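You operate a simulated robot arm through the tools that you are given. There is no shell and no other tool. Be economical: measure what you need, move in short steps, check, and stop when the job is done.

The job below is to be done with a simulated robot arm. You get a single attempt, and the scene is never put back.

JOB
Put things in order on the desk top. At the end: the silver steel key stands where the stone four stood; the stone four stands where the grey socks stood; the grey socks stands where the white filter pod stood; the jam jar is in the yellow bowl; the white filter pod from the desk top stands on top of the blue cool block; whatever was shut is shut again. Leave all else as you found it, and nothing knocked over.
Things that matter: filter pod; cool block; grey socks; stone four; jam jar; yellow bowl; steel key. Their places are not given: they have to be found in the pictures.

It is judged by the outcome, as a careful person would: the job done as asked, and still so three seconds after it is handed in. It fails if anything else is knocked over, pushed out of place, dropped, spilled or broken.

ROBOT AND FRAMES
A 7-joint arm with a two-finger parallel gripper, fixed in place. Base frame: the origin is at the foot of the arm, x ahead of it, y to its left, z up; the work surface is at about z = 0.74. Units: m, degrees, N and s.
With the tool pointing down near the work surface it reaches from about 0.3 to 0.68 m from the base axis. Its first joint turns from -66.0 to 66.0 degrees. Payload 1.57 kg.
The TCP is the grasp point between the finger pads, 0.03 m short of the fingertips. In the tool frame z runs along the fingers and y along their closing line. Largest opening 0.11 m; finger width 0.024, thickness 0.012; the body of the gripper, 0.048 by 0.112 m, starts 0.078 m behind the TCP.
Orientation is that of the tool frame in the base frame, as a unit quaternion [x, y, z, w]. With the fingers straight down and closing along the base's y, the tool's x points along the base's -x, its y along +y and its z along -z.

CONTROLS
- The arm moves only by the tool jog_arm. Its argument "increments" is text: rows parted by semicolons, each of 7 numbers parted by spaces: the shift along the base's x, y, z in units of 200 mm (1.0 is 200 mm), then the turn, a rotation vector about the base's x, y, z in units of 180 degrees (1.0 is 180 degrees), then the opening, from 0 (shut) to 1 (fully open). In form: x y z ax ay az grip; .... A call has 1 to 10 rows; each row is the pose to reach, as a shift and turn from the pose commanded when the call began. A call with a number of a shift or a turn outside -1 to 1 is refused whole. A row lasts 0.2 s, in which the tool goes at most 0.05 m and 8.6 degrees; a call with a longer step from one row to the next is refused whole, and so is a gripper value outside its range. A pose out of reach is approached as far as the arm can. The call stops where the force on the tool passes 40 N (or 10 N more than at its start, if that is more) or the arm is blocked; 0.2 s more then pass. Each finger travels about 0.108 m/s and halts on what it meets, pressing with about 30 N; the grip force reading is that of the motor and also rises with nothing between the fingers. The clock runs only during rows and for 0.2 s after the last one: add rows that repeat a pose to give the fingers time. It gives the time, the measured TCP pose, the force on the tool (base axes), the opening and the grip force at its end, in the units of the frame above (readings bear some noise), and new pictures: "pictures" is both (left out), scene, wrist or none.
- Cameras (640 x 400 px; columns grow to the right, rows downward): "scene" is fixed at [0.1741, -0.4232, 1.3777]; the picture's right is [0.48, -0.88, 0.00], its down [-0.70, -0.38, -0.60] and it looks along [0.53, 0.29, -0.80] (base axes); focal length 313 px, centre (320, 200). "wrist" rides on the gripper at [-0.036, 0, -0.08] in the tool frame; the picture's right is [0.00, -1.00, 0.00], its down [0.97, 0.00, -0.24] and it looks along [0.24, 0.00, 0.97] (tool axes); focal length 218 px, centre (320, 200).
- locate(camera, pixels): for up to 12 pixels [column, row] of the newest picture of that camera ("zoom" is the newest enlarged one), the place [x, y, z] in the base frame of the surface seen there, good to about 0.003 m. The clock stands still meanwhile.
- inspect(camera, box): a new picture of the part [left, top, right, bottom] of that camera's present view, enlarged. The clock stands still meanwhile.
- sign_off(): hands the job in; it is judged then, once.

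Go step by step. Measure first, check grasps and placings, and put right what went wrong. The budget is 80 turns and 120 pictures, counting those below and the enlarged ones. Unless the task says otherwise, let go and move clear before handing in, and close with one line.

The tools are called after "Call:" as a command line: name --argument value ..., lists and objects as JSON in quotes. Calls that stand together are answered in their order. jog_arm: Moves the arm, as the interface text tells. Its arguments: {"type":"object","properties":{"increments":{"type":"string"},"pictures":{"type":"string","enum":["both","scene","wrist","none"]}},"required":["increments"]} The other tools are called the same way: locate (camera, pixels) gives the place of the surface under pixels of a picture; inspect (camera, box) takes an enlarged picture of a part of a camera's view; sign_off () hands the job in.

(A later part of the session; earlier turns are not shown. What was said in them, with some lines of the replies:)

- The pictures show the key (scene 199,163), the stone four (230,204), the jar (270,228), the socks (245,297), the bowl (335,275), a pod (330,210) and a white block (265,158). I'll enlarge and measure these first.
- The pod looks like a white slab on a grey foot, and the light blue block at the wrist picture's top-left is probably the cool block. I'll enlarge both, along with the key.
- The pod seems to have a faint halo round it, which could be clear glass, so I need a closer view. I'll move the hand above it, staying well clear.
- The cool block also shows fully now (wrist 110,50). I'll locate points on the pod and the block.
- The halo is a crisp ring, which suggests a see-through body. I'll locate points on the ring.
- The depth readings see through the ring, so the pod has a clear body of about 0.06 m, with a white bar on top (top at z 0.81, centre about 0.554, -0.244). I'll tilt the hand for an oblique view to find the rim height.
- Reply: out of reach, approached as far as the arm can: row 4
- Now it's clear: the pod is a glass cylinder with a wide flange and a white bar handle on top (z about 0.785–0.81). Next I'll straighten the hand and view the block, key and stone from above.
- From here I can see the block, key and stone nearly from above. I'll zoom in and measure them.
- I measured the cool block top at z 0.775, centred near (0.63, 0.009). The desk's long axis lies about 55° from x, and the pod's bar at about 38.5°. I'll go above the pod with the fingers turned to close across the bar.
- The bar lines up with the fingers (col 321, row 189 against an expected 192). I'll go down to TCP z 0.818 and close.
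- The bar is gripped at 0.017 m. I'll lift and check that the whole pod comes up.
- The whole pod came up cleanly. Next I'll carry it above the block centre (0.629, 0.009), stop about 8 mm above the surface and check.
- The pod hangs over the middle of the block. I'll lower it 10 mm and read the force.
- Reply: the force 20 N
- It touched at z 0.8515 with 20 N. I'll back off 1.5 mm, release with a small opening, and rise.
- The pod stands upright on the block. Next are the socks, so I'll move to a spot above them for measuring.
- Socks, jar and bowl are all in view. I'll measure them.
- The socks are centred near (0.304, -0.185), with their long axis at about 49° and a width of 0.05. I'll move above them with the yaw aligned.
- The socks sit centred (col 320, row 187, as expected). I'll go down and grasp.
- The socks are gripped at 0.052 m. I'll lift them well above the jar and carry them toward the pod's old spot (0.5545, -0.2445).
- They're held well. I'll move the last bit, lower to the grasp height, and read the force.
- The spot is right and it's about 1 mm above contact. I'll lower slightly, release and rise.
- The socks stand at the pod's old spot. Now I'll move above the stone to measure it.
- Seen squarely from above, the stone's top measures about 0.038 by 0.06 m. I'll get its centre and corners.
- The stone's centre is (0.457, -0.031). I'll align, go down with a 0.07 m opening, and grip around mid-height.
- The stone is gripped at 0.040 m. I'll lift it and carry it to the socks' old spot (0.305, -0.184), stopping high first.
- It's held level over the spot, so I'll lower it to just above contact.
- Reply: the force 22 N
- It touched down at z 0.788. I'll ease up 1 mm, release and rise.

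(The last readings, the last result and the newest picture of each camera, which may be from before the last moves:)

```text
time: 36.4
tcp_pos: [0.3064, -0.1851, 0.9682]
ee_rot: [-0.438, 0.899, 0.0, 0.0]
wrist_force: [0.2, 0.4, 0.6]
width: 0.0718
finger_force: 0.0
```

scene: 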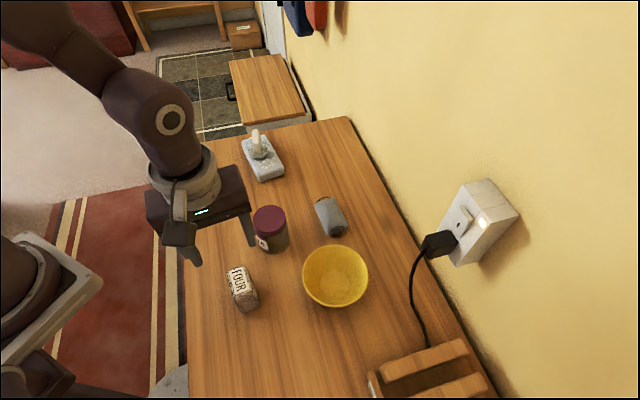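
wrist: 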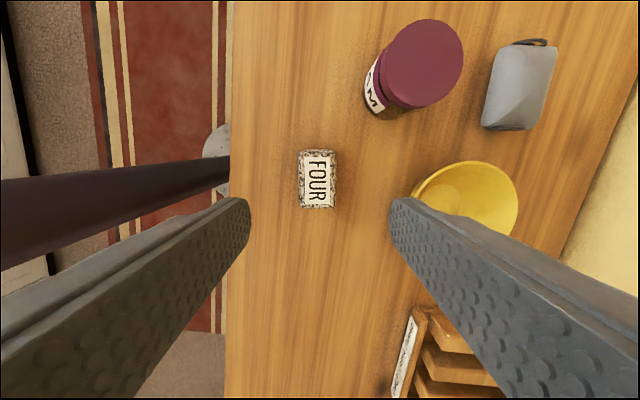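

The stone stands where the socks were. Now I'll go above the key, near (0.525, 0.112).

Call:
jog_arm --increments "0.1 0.15 0.05 0 0 0 0.8; 0.2 0.3 0.1 0 0 0 1; 0.3 0.45 0.1 0 0 0 1; 0.4 0.6 0.1 0 0 0 1; 0.5 0.75 0.1 0 0 0 1; 0.6 0.9 0.1 0 0 0 1; 0.67 1 0.1 0 0 0 1" --pictures "none"

Call:
jog_arm --increments "0.13 0.13 0 0 0 0 1; 0.28 0.28 0 0 0 0 1; 0.38 0.4 0 0 0 0 1; 0.38 0.4 0 0 0 0 1" --pictures "wrist"

Call:
inspect --camera "wrist" --box '[250, 110, 390, 250]'

```text
time: 38.0
tcp_pos: [0.4394, 0.016, 0.9861]
ee_rot: [-0.437, 0.9, 0.0, 0.0]
wrist_force: [1.5, 0.3, -1.0]
width: 0.1102
finger_force: 0.1
```

```text
time: 39.0
tcp_pos: [0.5155, 0.0978, 0.9867]
ee_rot: [-0.438, 0.899, 0.001, 0.001]
wrist_force: [0.8, 0.9, -0.5]
width: 0.1103
finger_force: 0.1
```

wrist: 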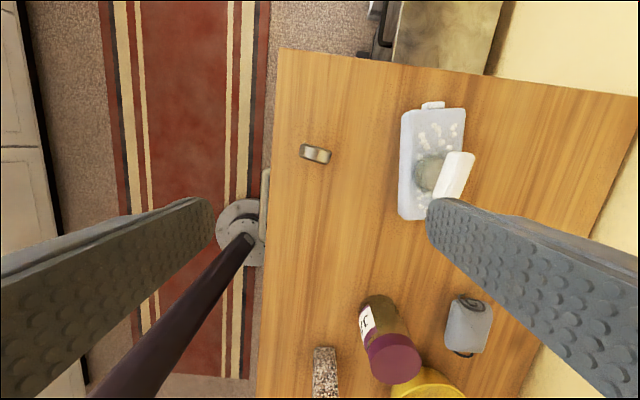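

```text
2.86 times, centred on (320, 180) of wrist
```

zoom: 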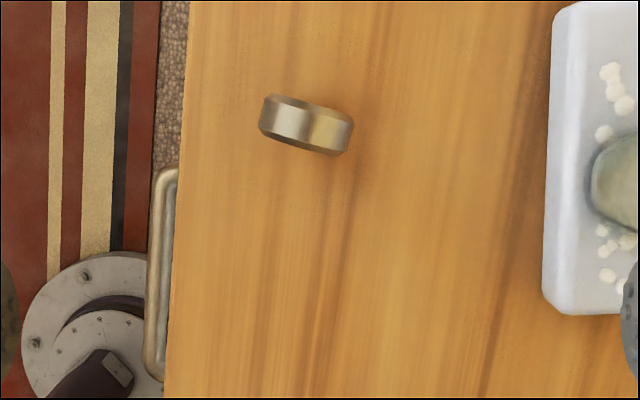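

Seen edge-on from above, the key's ring is about 0.016 thick and 0.036 across, with its faces turned about 16° from the picture's horizontal. I'll grip it across the flat faces, so first I'll locate it precisely.

Call:
locate --camera "zoom" --pixels '[[306, 125], [275, 115], [340, 135], [312, 104], [300, 143], [285, 99], [345, 120], [335, 152], [268, 130]]'

Call:
inspect --camera "scene" --box '[180, 140, 230, 190]'

```text
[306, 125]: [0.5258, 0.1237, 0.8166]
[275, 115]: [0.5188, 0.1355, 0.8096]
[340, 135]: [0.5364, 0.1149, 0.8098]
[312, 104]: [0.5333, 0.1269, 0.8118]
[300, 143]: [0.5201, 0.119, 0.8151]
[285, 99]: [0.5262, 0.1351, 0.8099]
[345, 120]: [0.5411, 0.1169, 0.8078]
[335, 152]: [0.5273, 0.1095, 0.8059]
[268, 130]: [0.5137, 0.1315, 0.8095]
```

```text
8.00 times, centred on (205, 165) of scene
```

zoom: 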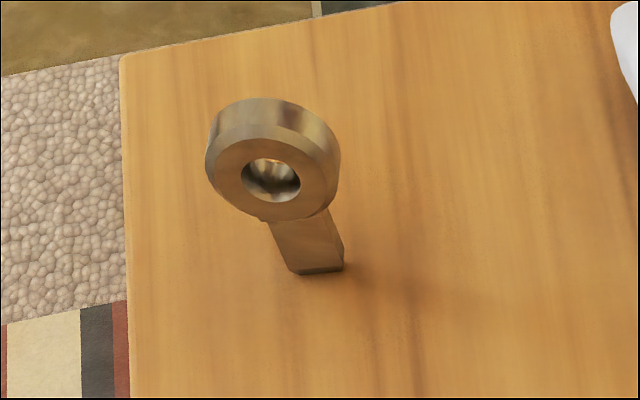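

The key's centre is about (0.527, 0.123), its top z 0.816, and its ring axis at about 36°. I'll turn the hand by -106° in two calls while centring over it.

Call:
jog_arm --increments "0.01 0.02 0 0 0 -0.046 1; 0.02 0.04 0 0 0 -0.092 1; 0.03 0.06 0 0 0 -0.138 1; 0.04 0.08 0 0 0 -0.184 1; 0.05 0.1 0 0 0 -0.23 1; 0.06 0.125 0 0 0 -0.276 1; 0.06 0.125 0 0 0 -0.322 1; 0.06 0.125 0 0 0 -0.368 1; 0.06 0.125 0 0 0 -0.414 1; 0.06 0.125 0 0 0 -0.46 1" --pictures "none"

Call:
jog_arm --increments "0 0 -0.1 0 0 -0.046 0.8; 0 0 -0.2 0 0 -0.092 0.6; 0 0 -0.35 0 0 -0.131 0.55; 0 0 -0.35 0 0 -0.131 0.55; 0 0 -0.35 0 0 -0.131 0.55" --pictures "wrist"

```text
time: 41.2
tcp_pos: [0.5272, 0.1216, 0.9873]
ee_rot: [0.267, 0.964, 0.0, 0.0]
wrist_force: [-0.4, 0.1, -0.2]
width: 0.1099
finger_force: 0.1
```

```text
time: 42.4
tcp_pos: [0.529, 0.1203, 0.9169]
ee_rot: [0.456, 0.89, 0.001, 0.001]
wrist_force: [-0.6, 0.4, 0.6]
width: 0.0606
finger_force: 0.1
```

wrist: 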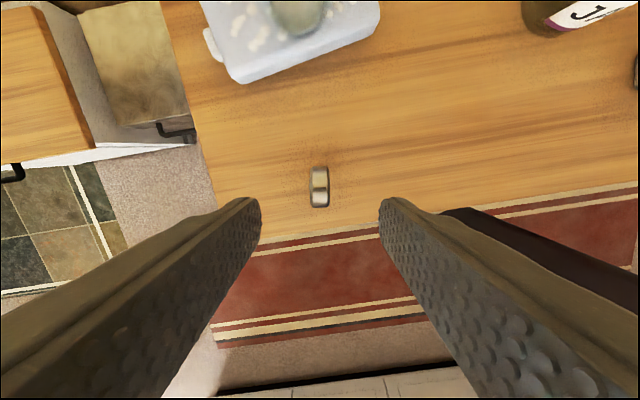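

The key is centred and squared between the fingers (col 320, row 187). I'll go down to ring height and close.

Call:
jog_arm --increments "0 0 -0.2 0 0 0 0.55; 0 0 -0.4 0 0 0 0.55; 0 0 -0.55 0 0 0 0.55; 0 0 -0.6 0 0 0 0.55; 0 0 -0.6 0 0 0 0.55; 0 0 -0.6 0 0 0 0; 0 0 -0.6 0 0 0 0; 0 0 -0.6 0 0 0 0" --pictures "wrist"

```text
time: 44.2
tcp_pos: [0.5274, 0.1221, 0.7969]
ee_rot: [0.457, 0.889, 0.001, 0.0]
wrist_force: [0.5, 0.3, -0.3]
width: 0.017
finger_force: 30.5
```

wrist: 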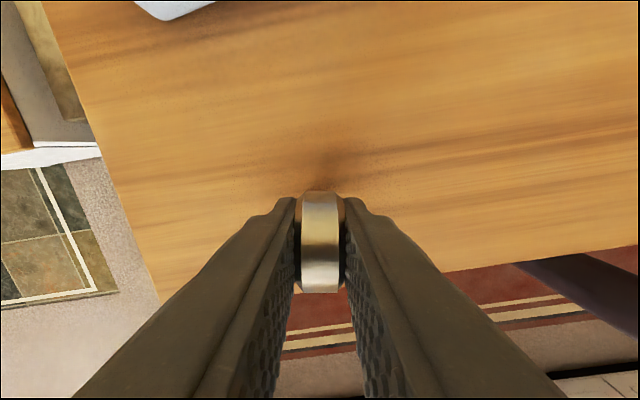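

The key is gripped at 0.017 m. I'll lift and carry it to the stone's old spot (0.457, -0.031).

Call:
jog_arm --increments "0 0 0.1 0 0 0 0; 0 0 0.3 0 0 0 0; 0 0 0.5 0 0 0 0; -0.07 -0.15 0.5 0 0 0 0; -0.14 -0.3 0.5 0 0 0 0; -0.21 -0.46 0.5 0 0 0 0; -0.28 -0.62 0.5 0 0 0 0; -0.352 -0.765 0.5 0 0 0 0; -0.352 -0.765 0.3 0 0 0 0; -0.352 -0.765 0.1 0 0 0 0" --pictures "both"

```text
time: 46.4
tcp_pos: [0.4542, -0.0309, 0.8164]
ee_rot: [0.457, 0.89, -0.001, 0.0]
wrist_force: [0.4, 0.4, 0.1]
width: 0.017
finger_force: 29.7
```

scene: 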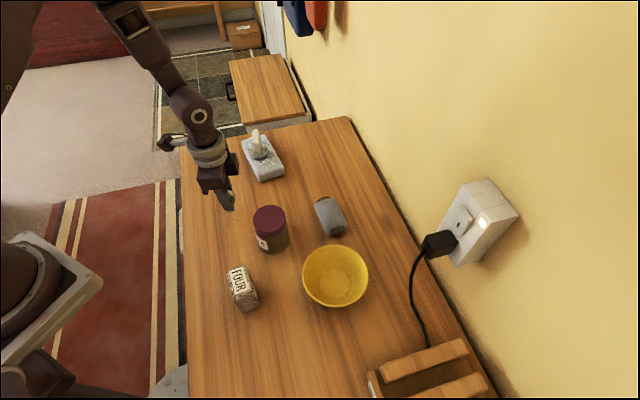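
wrist: 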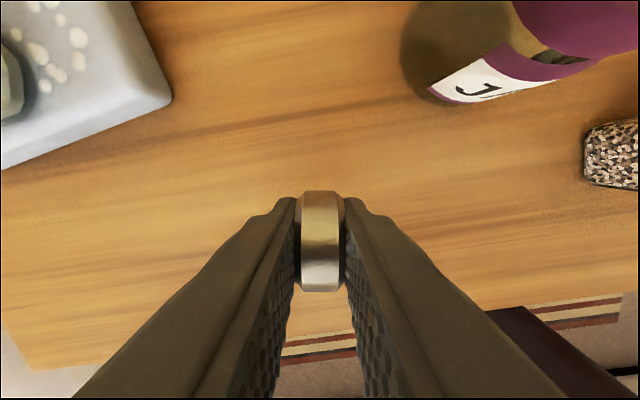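

It's over the spot, so I'll lower to about 1 mm above contact and then touch down.

Call:
jog_arm --increments "0 0 -0.06 0 0 0 0; 0 0 -0.092 0 0 0 0; 0 0 -0.098 0 0 0 0; 0 0 -0.102 0 0 0 0; 0 0 -0.102 0 0 0 0" --pictures "none"

```text
time: 47.6
tcp_pos: [0.4564, -0.0319, 0.7961]
ee_rot: [0.457, 0.89, 0.0, 0.0]
wrist_force: [-3.9, -0.6, 20.7]
width: 0.017
finger_force: 29.7
```

It touched down. I'll ease up a bit under 1 mm, release, and rise.

Call:
jog_arm --increments "0 0 0.004 0 0 0 0; 0 0 0.004 0 0 0 0.3; 0 0 0.004 0 0 0 0.5; 0 0 0.004 0 0 0 0.5; 0 0 0.15 0 0 0 0.5; 0 0 0.4 0 0 0 0.5; 0 0 0.65 0 0 0 0.5; 0 0 0.85 0 0 0 0.5; 0 0 0.85 0 0 0 0.5" --pictures "both"

```text
time: 49.6
tcp_pos: [0.4569, -0.0325, 0.9676]
ee_rot: [0.457, 0.889, -0.001, 0.0]
wrist_force: [-0.3, 0.8, -0.9]
width: 0.0551
finger_force: 0.1
```

scene: 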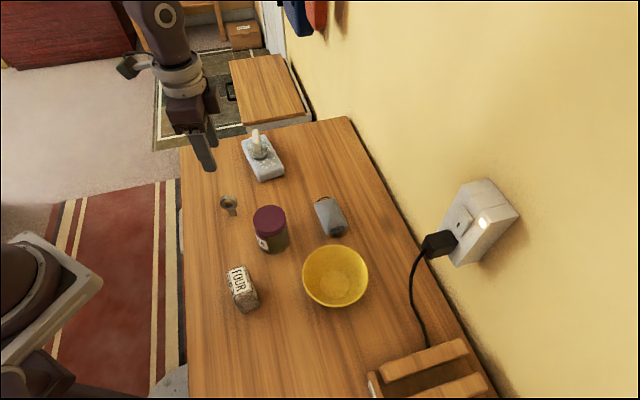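
wrist: 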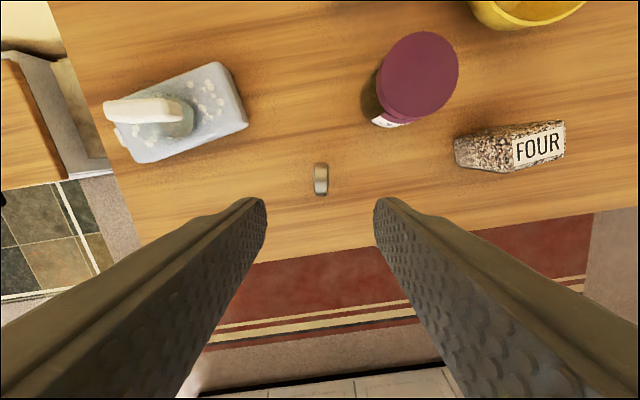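

The key stands at the stone's old spot. For the jar, I'll check the lid, the bowl, and how close the plug and wall are.

Call:
inspect --camera "scene" --box '[230, 190, 390, 320]'

Call:
locate --camera "scene" --pixels '[[438, 243], [425, 250], [405, 240], [415, 300], [303, 280], [368, 280], [336, 246], [335, 307], [338, 283], [325, 270], [350, 275], [335, 298]]'

Call:
locate --camera "zoom" --pixels '[[162, 85], [100, 95], [225, 100], [160, 60], [165, 115], [170, 150], [170, 165], [170, 210], [170, 235], [160, 200]]'

```text
3.08 times, centred on (310, 255) of scene
```

zoom: 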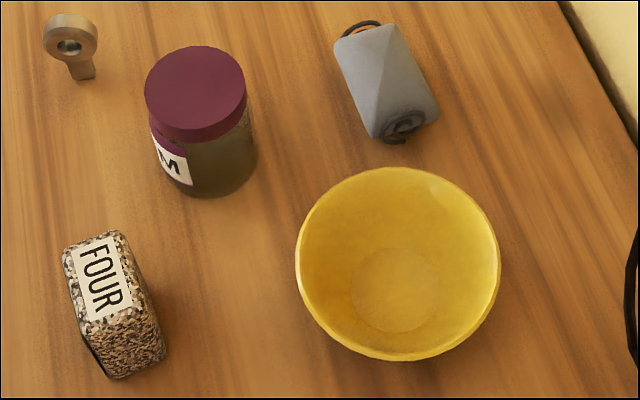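

```text
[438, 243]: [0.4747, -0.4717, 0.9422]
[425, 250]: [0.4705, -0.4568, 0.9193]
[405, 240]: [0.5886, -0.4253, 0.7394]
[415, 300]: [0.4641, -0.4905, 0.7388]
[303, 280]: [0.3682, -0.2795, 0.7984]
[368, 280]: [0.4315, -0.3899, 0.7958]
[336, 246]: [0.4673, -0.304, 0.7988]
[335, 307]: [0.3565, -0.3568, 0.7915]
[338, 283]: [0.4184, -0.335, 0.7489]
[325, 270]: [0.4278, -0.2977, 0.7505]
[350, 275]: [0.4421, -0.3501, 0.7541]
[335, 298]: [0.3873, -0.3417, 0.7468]
```

```text
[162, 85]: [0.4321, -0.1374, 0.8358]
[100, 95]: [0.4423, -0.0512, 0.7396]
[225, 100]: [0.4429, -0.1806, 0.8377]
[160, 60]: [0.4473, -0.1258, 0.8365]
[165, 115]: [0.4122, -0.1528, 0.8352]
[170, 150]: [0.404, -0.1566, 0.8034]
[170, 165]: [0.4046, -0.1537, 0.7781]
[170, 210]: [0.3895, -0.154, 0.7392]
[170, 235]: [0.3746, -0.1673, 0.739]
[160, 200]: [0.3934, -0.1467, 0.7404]
```

The jar's lid is about 0.068 across. The bowl is centred near (0.411, -0.330) with its floor at 0.748 and rim at 0.797, and the plug is 0.14 m away from it, so there's room. I'll move above the jar.

Call:
jog_arm --increments "-0.01 -0.15 0 0 0 0 0.8; -0.03 -0.3 0 0 0 0 1; -0.04 -0.46 -0.05 0 0 0 1; -0.06 -0.632 -0.1 0 0 0 1; -0.06 -0.632 -0.185 0 0 0 1; -0.06 -0.632 -0.185 0 0 0 1" --pictures "wrist"

```text
time: 51.0
tcp_pos: [0.4439, -0.1582, 0.9277]
ee_rot: [0.457, 0.889, 0.0, 0.0]
wrist_force: [-1.5, -0.3, -0.2]
width: 0.1103
finger_force: 0.0
```

wrist: 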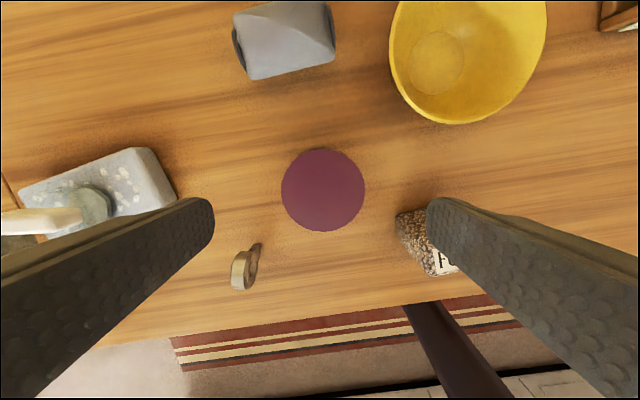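

The lid is centred to within 3 px. I'll make a small shift, go down to lid height (tips about z 0.795), and close.

Call:
jog_arm --increments "-0.003 -0.014 -0.15 0 0 0 1; -0.003 -0.014 -0.35 0 0 0 1; -0.003 -0.014 -0.48 0 0 0 1; -0.003 -0.014 -0.515 0 0 0 1; -0.003 -0.014 -0.515 0 0 0 1; -0.003 -0.014 -0.515 0 0 0 0.45; -0.003 -0.014 -0.515 0 0 0 0.45; -0.003 -0.014 -0.515 0 0 0 0.45" --pictures "wrist"

```text
time: 52.8
tcp_pos: [0.443, -0.1604, 0.8261]
ee_rot: [0.457, 0.89, 0.0, 0.0]
wrist_force: [-0.1, -0.1, 1.0]
width: 0.0692
finger_force: 29.6
```

wrist: 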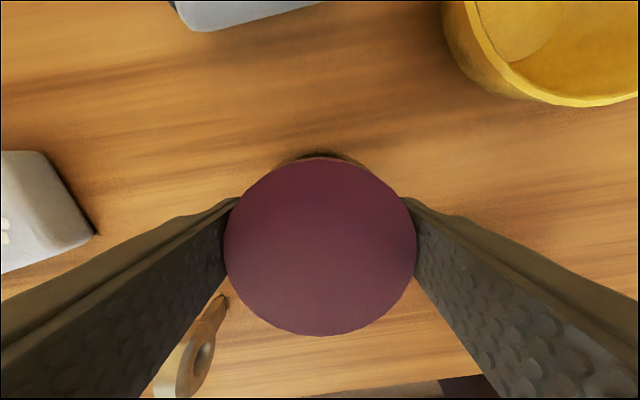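

The lid is gripped at 0.069 m. I'll lift slowly and check that the jar comes up with it.

Call:
jog_arm --increments "0 0 0.05 0 0 0 0.45; 0 0 0.1 0 0 0 0.45; 0 0 0.2 0 0 0 0.45; 0 0 0.35 0 0 0 0.45; 0 0 0.5 0 0 0 0.45; 0 0 0.5 0 0 0 0.45" --pictures "none"

Call:
inspect --camera "scene" --box '[190, 130, 390, 320]'

```text
time: 54.2
tcp_pos: [0.443, -0.1608, 0.9259]
ee_rot: [0.457, 0.89, 0.0, 0.0]
wrist_force: [0.2, 0.0, -2.6]
width: 0.0692
finger_force: 29.6
```

```text
2.11 times, centred on (290, 225) of scene
```

zoom: 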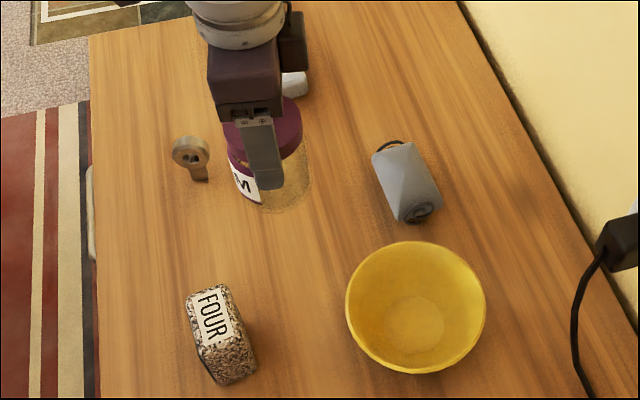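

The whole jar is up and hanging straight. Averaging my measurements puts the bowl centre at (0.414, -0.328), so I'll carry the jar above it.

Call:
jog_arm --increments "-0.03 -0.16 0.05 0 0 0 0.45; -0.06 -0.33 0.05 0 0 0 0.45; -0.09 -0.5 0.05 0 0 0 0.45; -0.12 -0.67 0.05 0 0 0 0.45; -0.155 -0.825 0.05 0 0 0 0.45; -0.155 -0.825 -0.1 0 0 0 0.45; -0.155 -0.825 -0.1 0 0 0 0.45" --pictures "wrist"

Call:
inspect --camera "scene" --box '[260, 180, 420, 320]'

```text
time: 55.8
tcp_pos: [0.4138, -0.3257, 0.9076]
ee_rot: [0.457, 0.89, 0.0, 0.0]
wrist_force: [0.4, -0.5, -2.6]
width: 0.0691
finger_force: 30.1
```

wrist: 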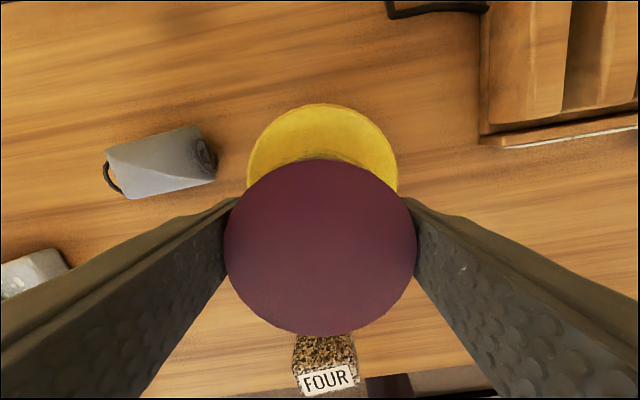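

```text
2.86 times, centred on (340, 250) of scene
```

zoom: 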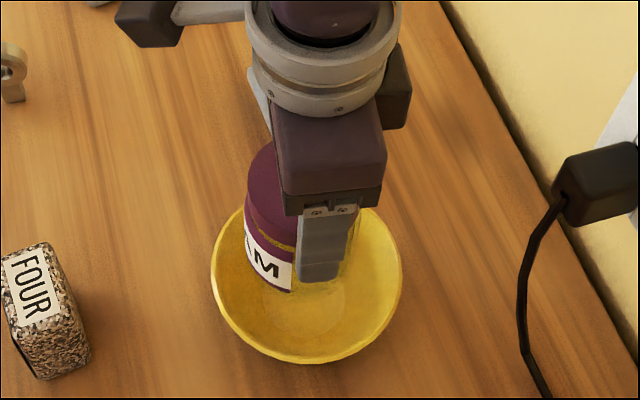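

The jar is nearly centred, though the rim suggests another 3–4 mm toward the wall. I'll adjust, then lower into the bowl to just above the floor.

Call:
jog_arm --increments "0.003 -0.018 -0.08 0 0 0 0.45; 0.003 -0.018 -0.2 0 0 0 0.45; 0.003 -0.018 -0.29 0 0 0 0.45; 0.003 -0.018 -0.33 0 0 0 0.45; 0.003 -0.018 -0.345 0 0 0 0.45; 0.003 -0.018 -0.345 0 0 0 0.45" --pictures "wrist"

Call:
inspect --camera "scene" --box '[260, 180, 420, 320]'

```text
time: 57.2
tcp_pos: [0.4151, -0.3314, 0.8382]
ee_rot: [0.456, 0.89, -0.001, 0.002]
wrist_force: [3.7, -2.3, 17.7]
width: 0.0689
finger_force: 29.7
```

wrist: 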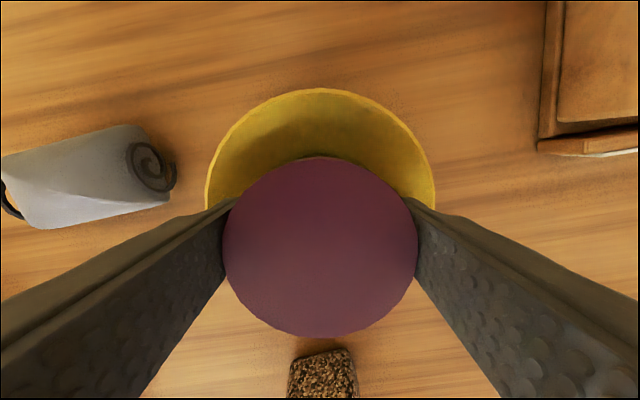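

```text
2.86 times, centred on (340, 250) of scene
```

zoom: 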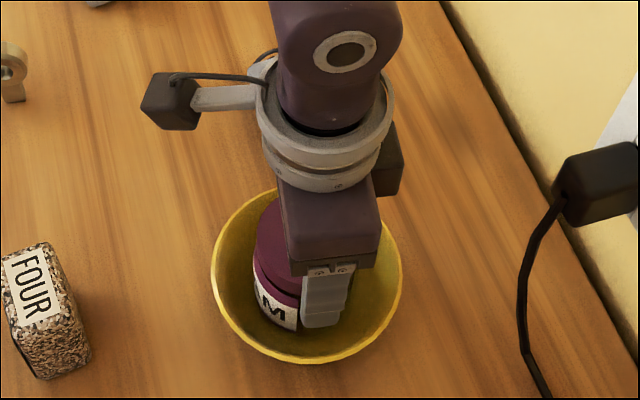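

It touched at z 0.838 with a small sideways push, so the jar's lower edge is on the near slope. I'll lift 2 mm, shift 2 mm toward the wall, and touch down again.

Call:
jog_arm --increments "0 0 0.012 0 0 0 0.45; 0.006 -0.008 0.012 0 0 0 0.45; 0.006 -0.008 0 0 0 0 0.45; 0.006 -0.008 -0.01 0 0 0 0.45; 0.006 -0.008 -0.01 0 0 0 0.45" --pictures "none"

```text
time: 58.4
tcp_pos: [0.4159, -0.3304, 0.836]
ee_rot: [0.457, 0.889, 0.0, 0.0]
wrist_force: [-3.6, 5.8, 17.2]
width: 0.069
finger_force: 30.0
```

It now sits 2 mm lower and the sideways push has reversed, so the true centre is about 1 mm back. I'll shift back, ease off and release with a small opening.

Call:
jog_arm --increments "-0.003 0.004 0.008 0 0 0 0.45; -0.003 0.004 0.002 0 0 0 0.45; -0.003 0.004 0.002 0 0 0 0.45; -0.003 0.004 0.002 0 0 0 0.45" --pictures "none"

```text
time: 59.4
tcp_pos: [0.4146, -0.3297, 0.8349]
ee_rot: [0.457, 0.889, 0.0, 0.001]
wrist_force: [3.7, -4.0, 8.9]
width: 0.0691
finger_force: 30.2
```

The load is light (9 N) and the tips are above the rim. I'll release and rise.

Call:
jog_arm --increments "0 0 0 0 0 0 0.7; 0 0 0 0 0 0 0.85; 0 0 0 0 0 0 0.85; 0 0 0.1 0 0 0 0.85; 0 0 0.3 0 0 0 0.85; 0 0 0.5 0 0 0 0.85; 0 0 0.7 0 0 0 0.85; 0 0 0.9 0 0 0 0.85; 0 0 0.9 0 0 0 0.85" --pictures "wrist"

Call:
jog_arm --increments "-0.1 0.2 0.1 0 0 0 0.85; -0.2 0.4 0.15 0 0 0 0.85; -0.3 0.6 0.2 0 0 0 0.85; -0.35 0.8 0.25 0 0 0 0.85; -0.35 0.95 0.25 0 0 0 0.85; -0.35 0.95 0.25 0 0 0 0.85" --pictures "both"

Call:
inspect --camera "scene" --box '[190, 110, 390, 320]'

```text
time: 61.4
tcp_pos: [0.4144, -0.3313, 1.0167]
ee_rot: [0.457, 0.889, 0.0, 0.0]
wrist_force: [0.5, -0.2, 0.2]
width: 0.0935
finger_force: 0.0
```

wrist: 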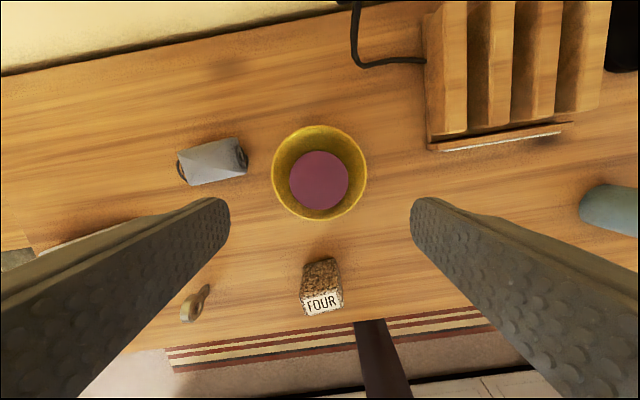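

```text
time: 62.8
tcp_pos: [0.3441, -0.1408, 1.066]
ee_rot: [0.457, 0.89, 0.0, 0.0]
wrist_force: [-0.1, 0.3, 0.4]
width: 0.0933
finger_force: 0.0
```

scene: 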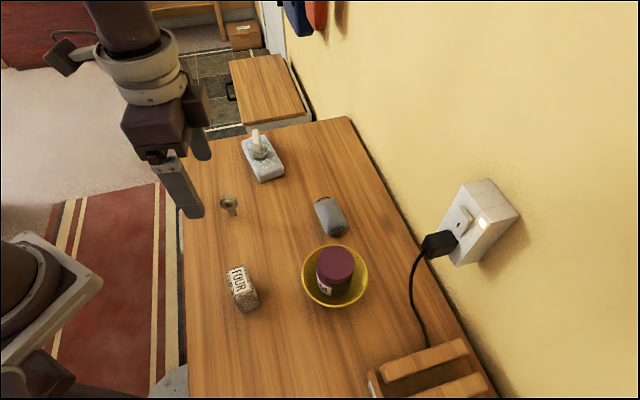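
wrist: 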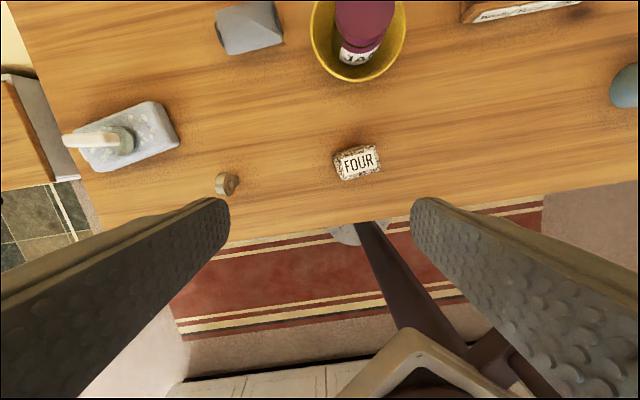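

```text
1.90 times, centred on (290, 215) of scene
```

zoom: 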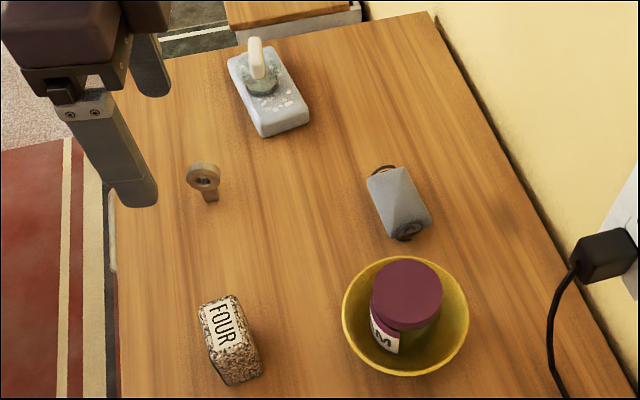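

The latest pictures show everything upright and in its place: the jar in the bowl, pod on the block, key, stone and socks at their new spots. The hand is empty and clear, so I'm handing in.

Call:
sign_off

```text
The job is handed in.
```

The job is handed in: the key, stone four and grey socks stand in their new places, the white filter pod is on the cool block, the jam jar is in the yellow bowl, and nothing was knocked over or opened.
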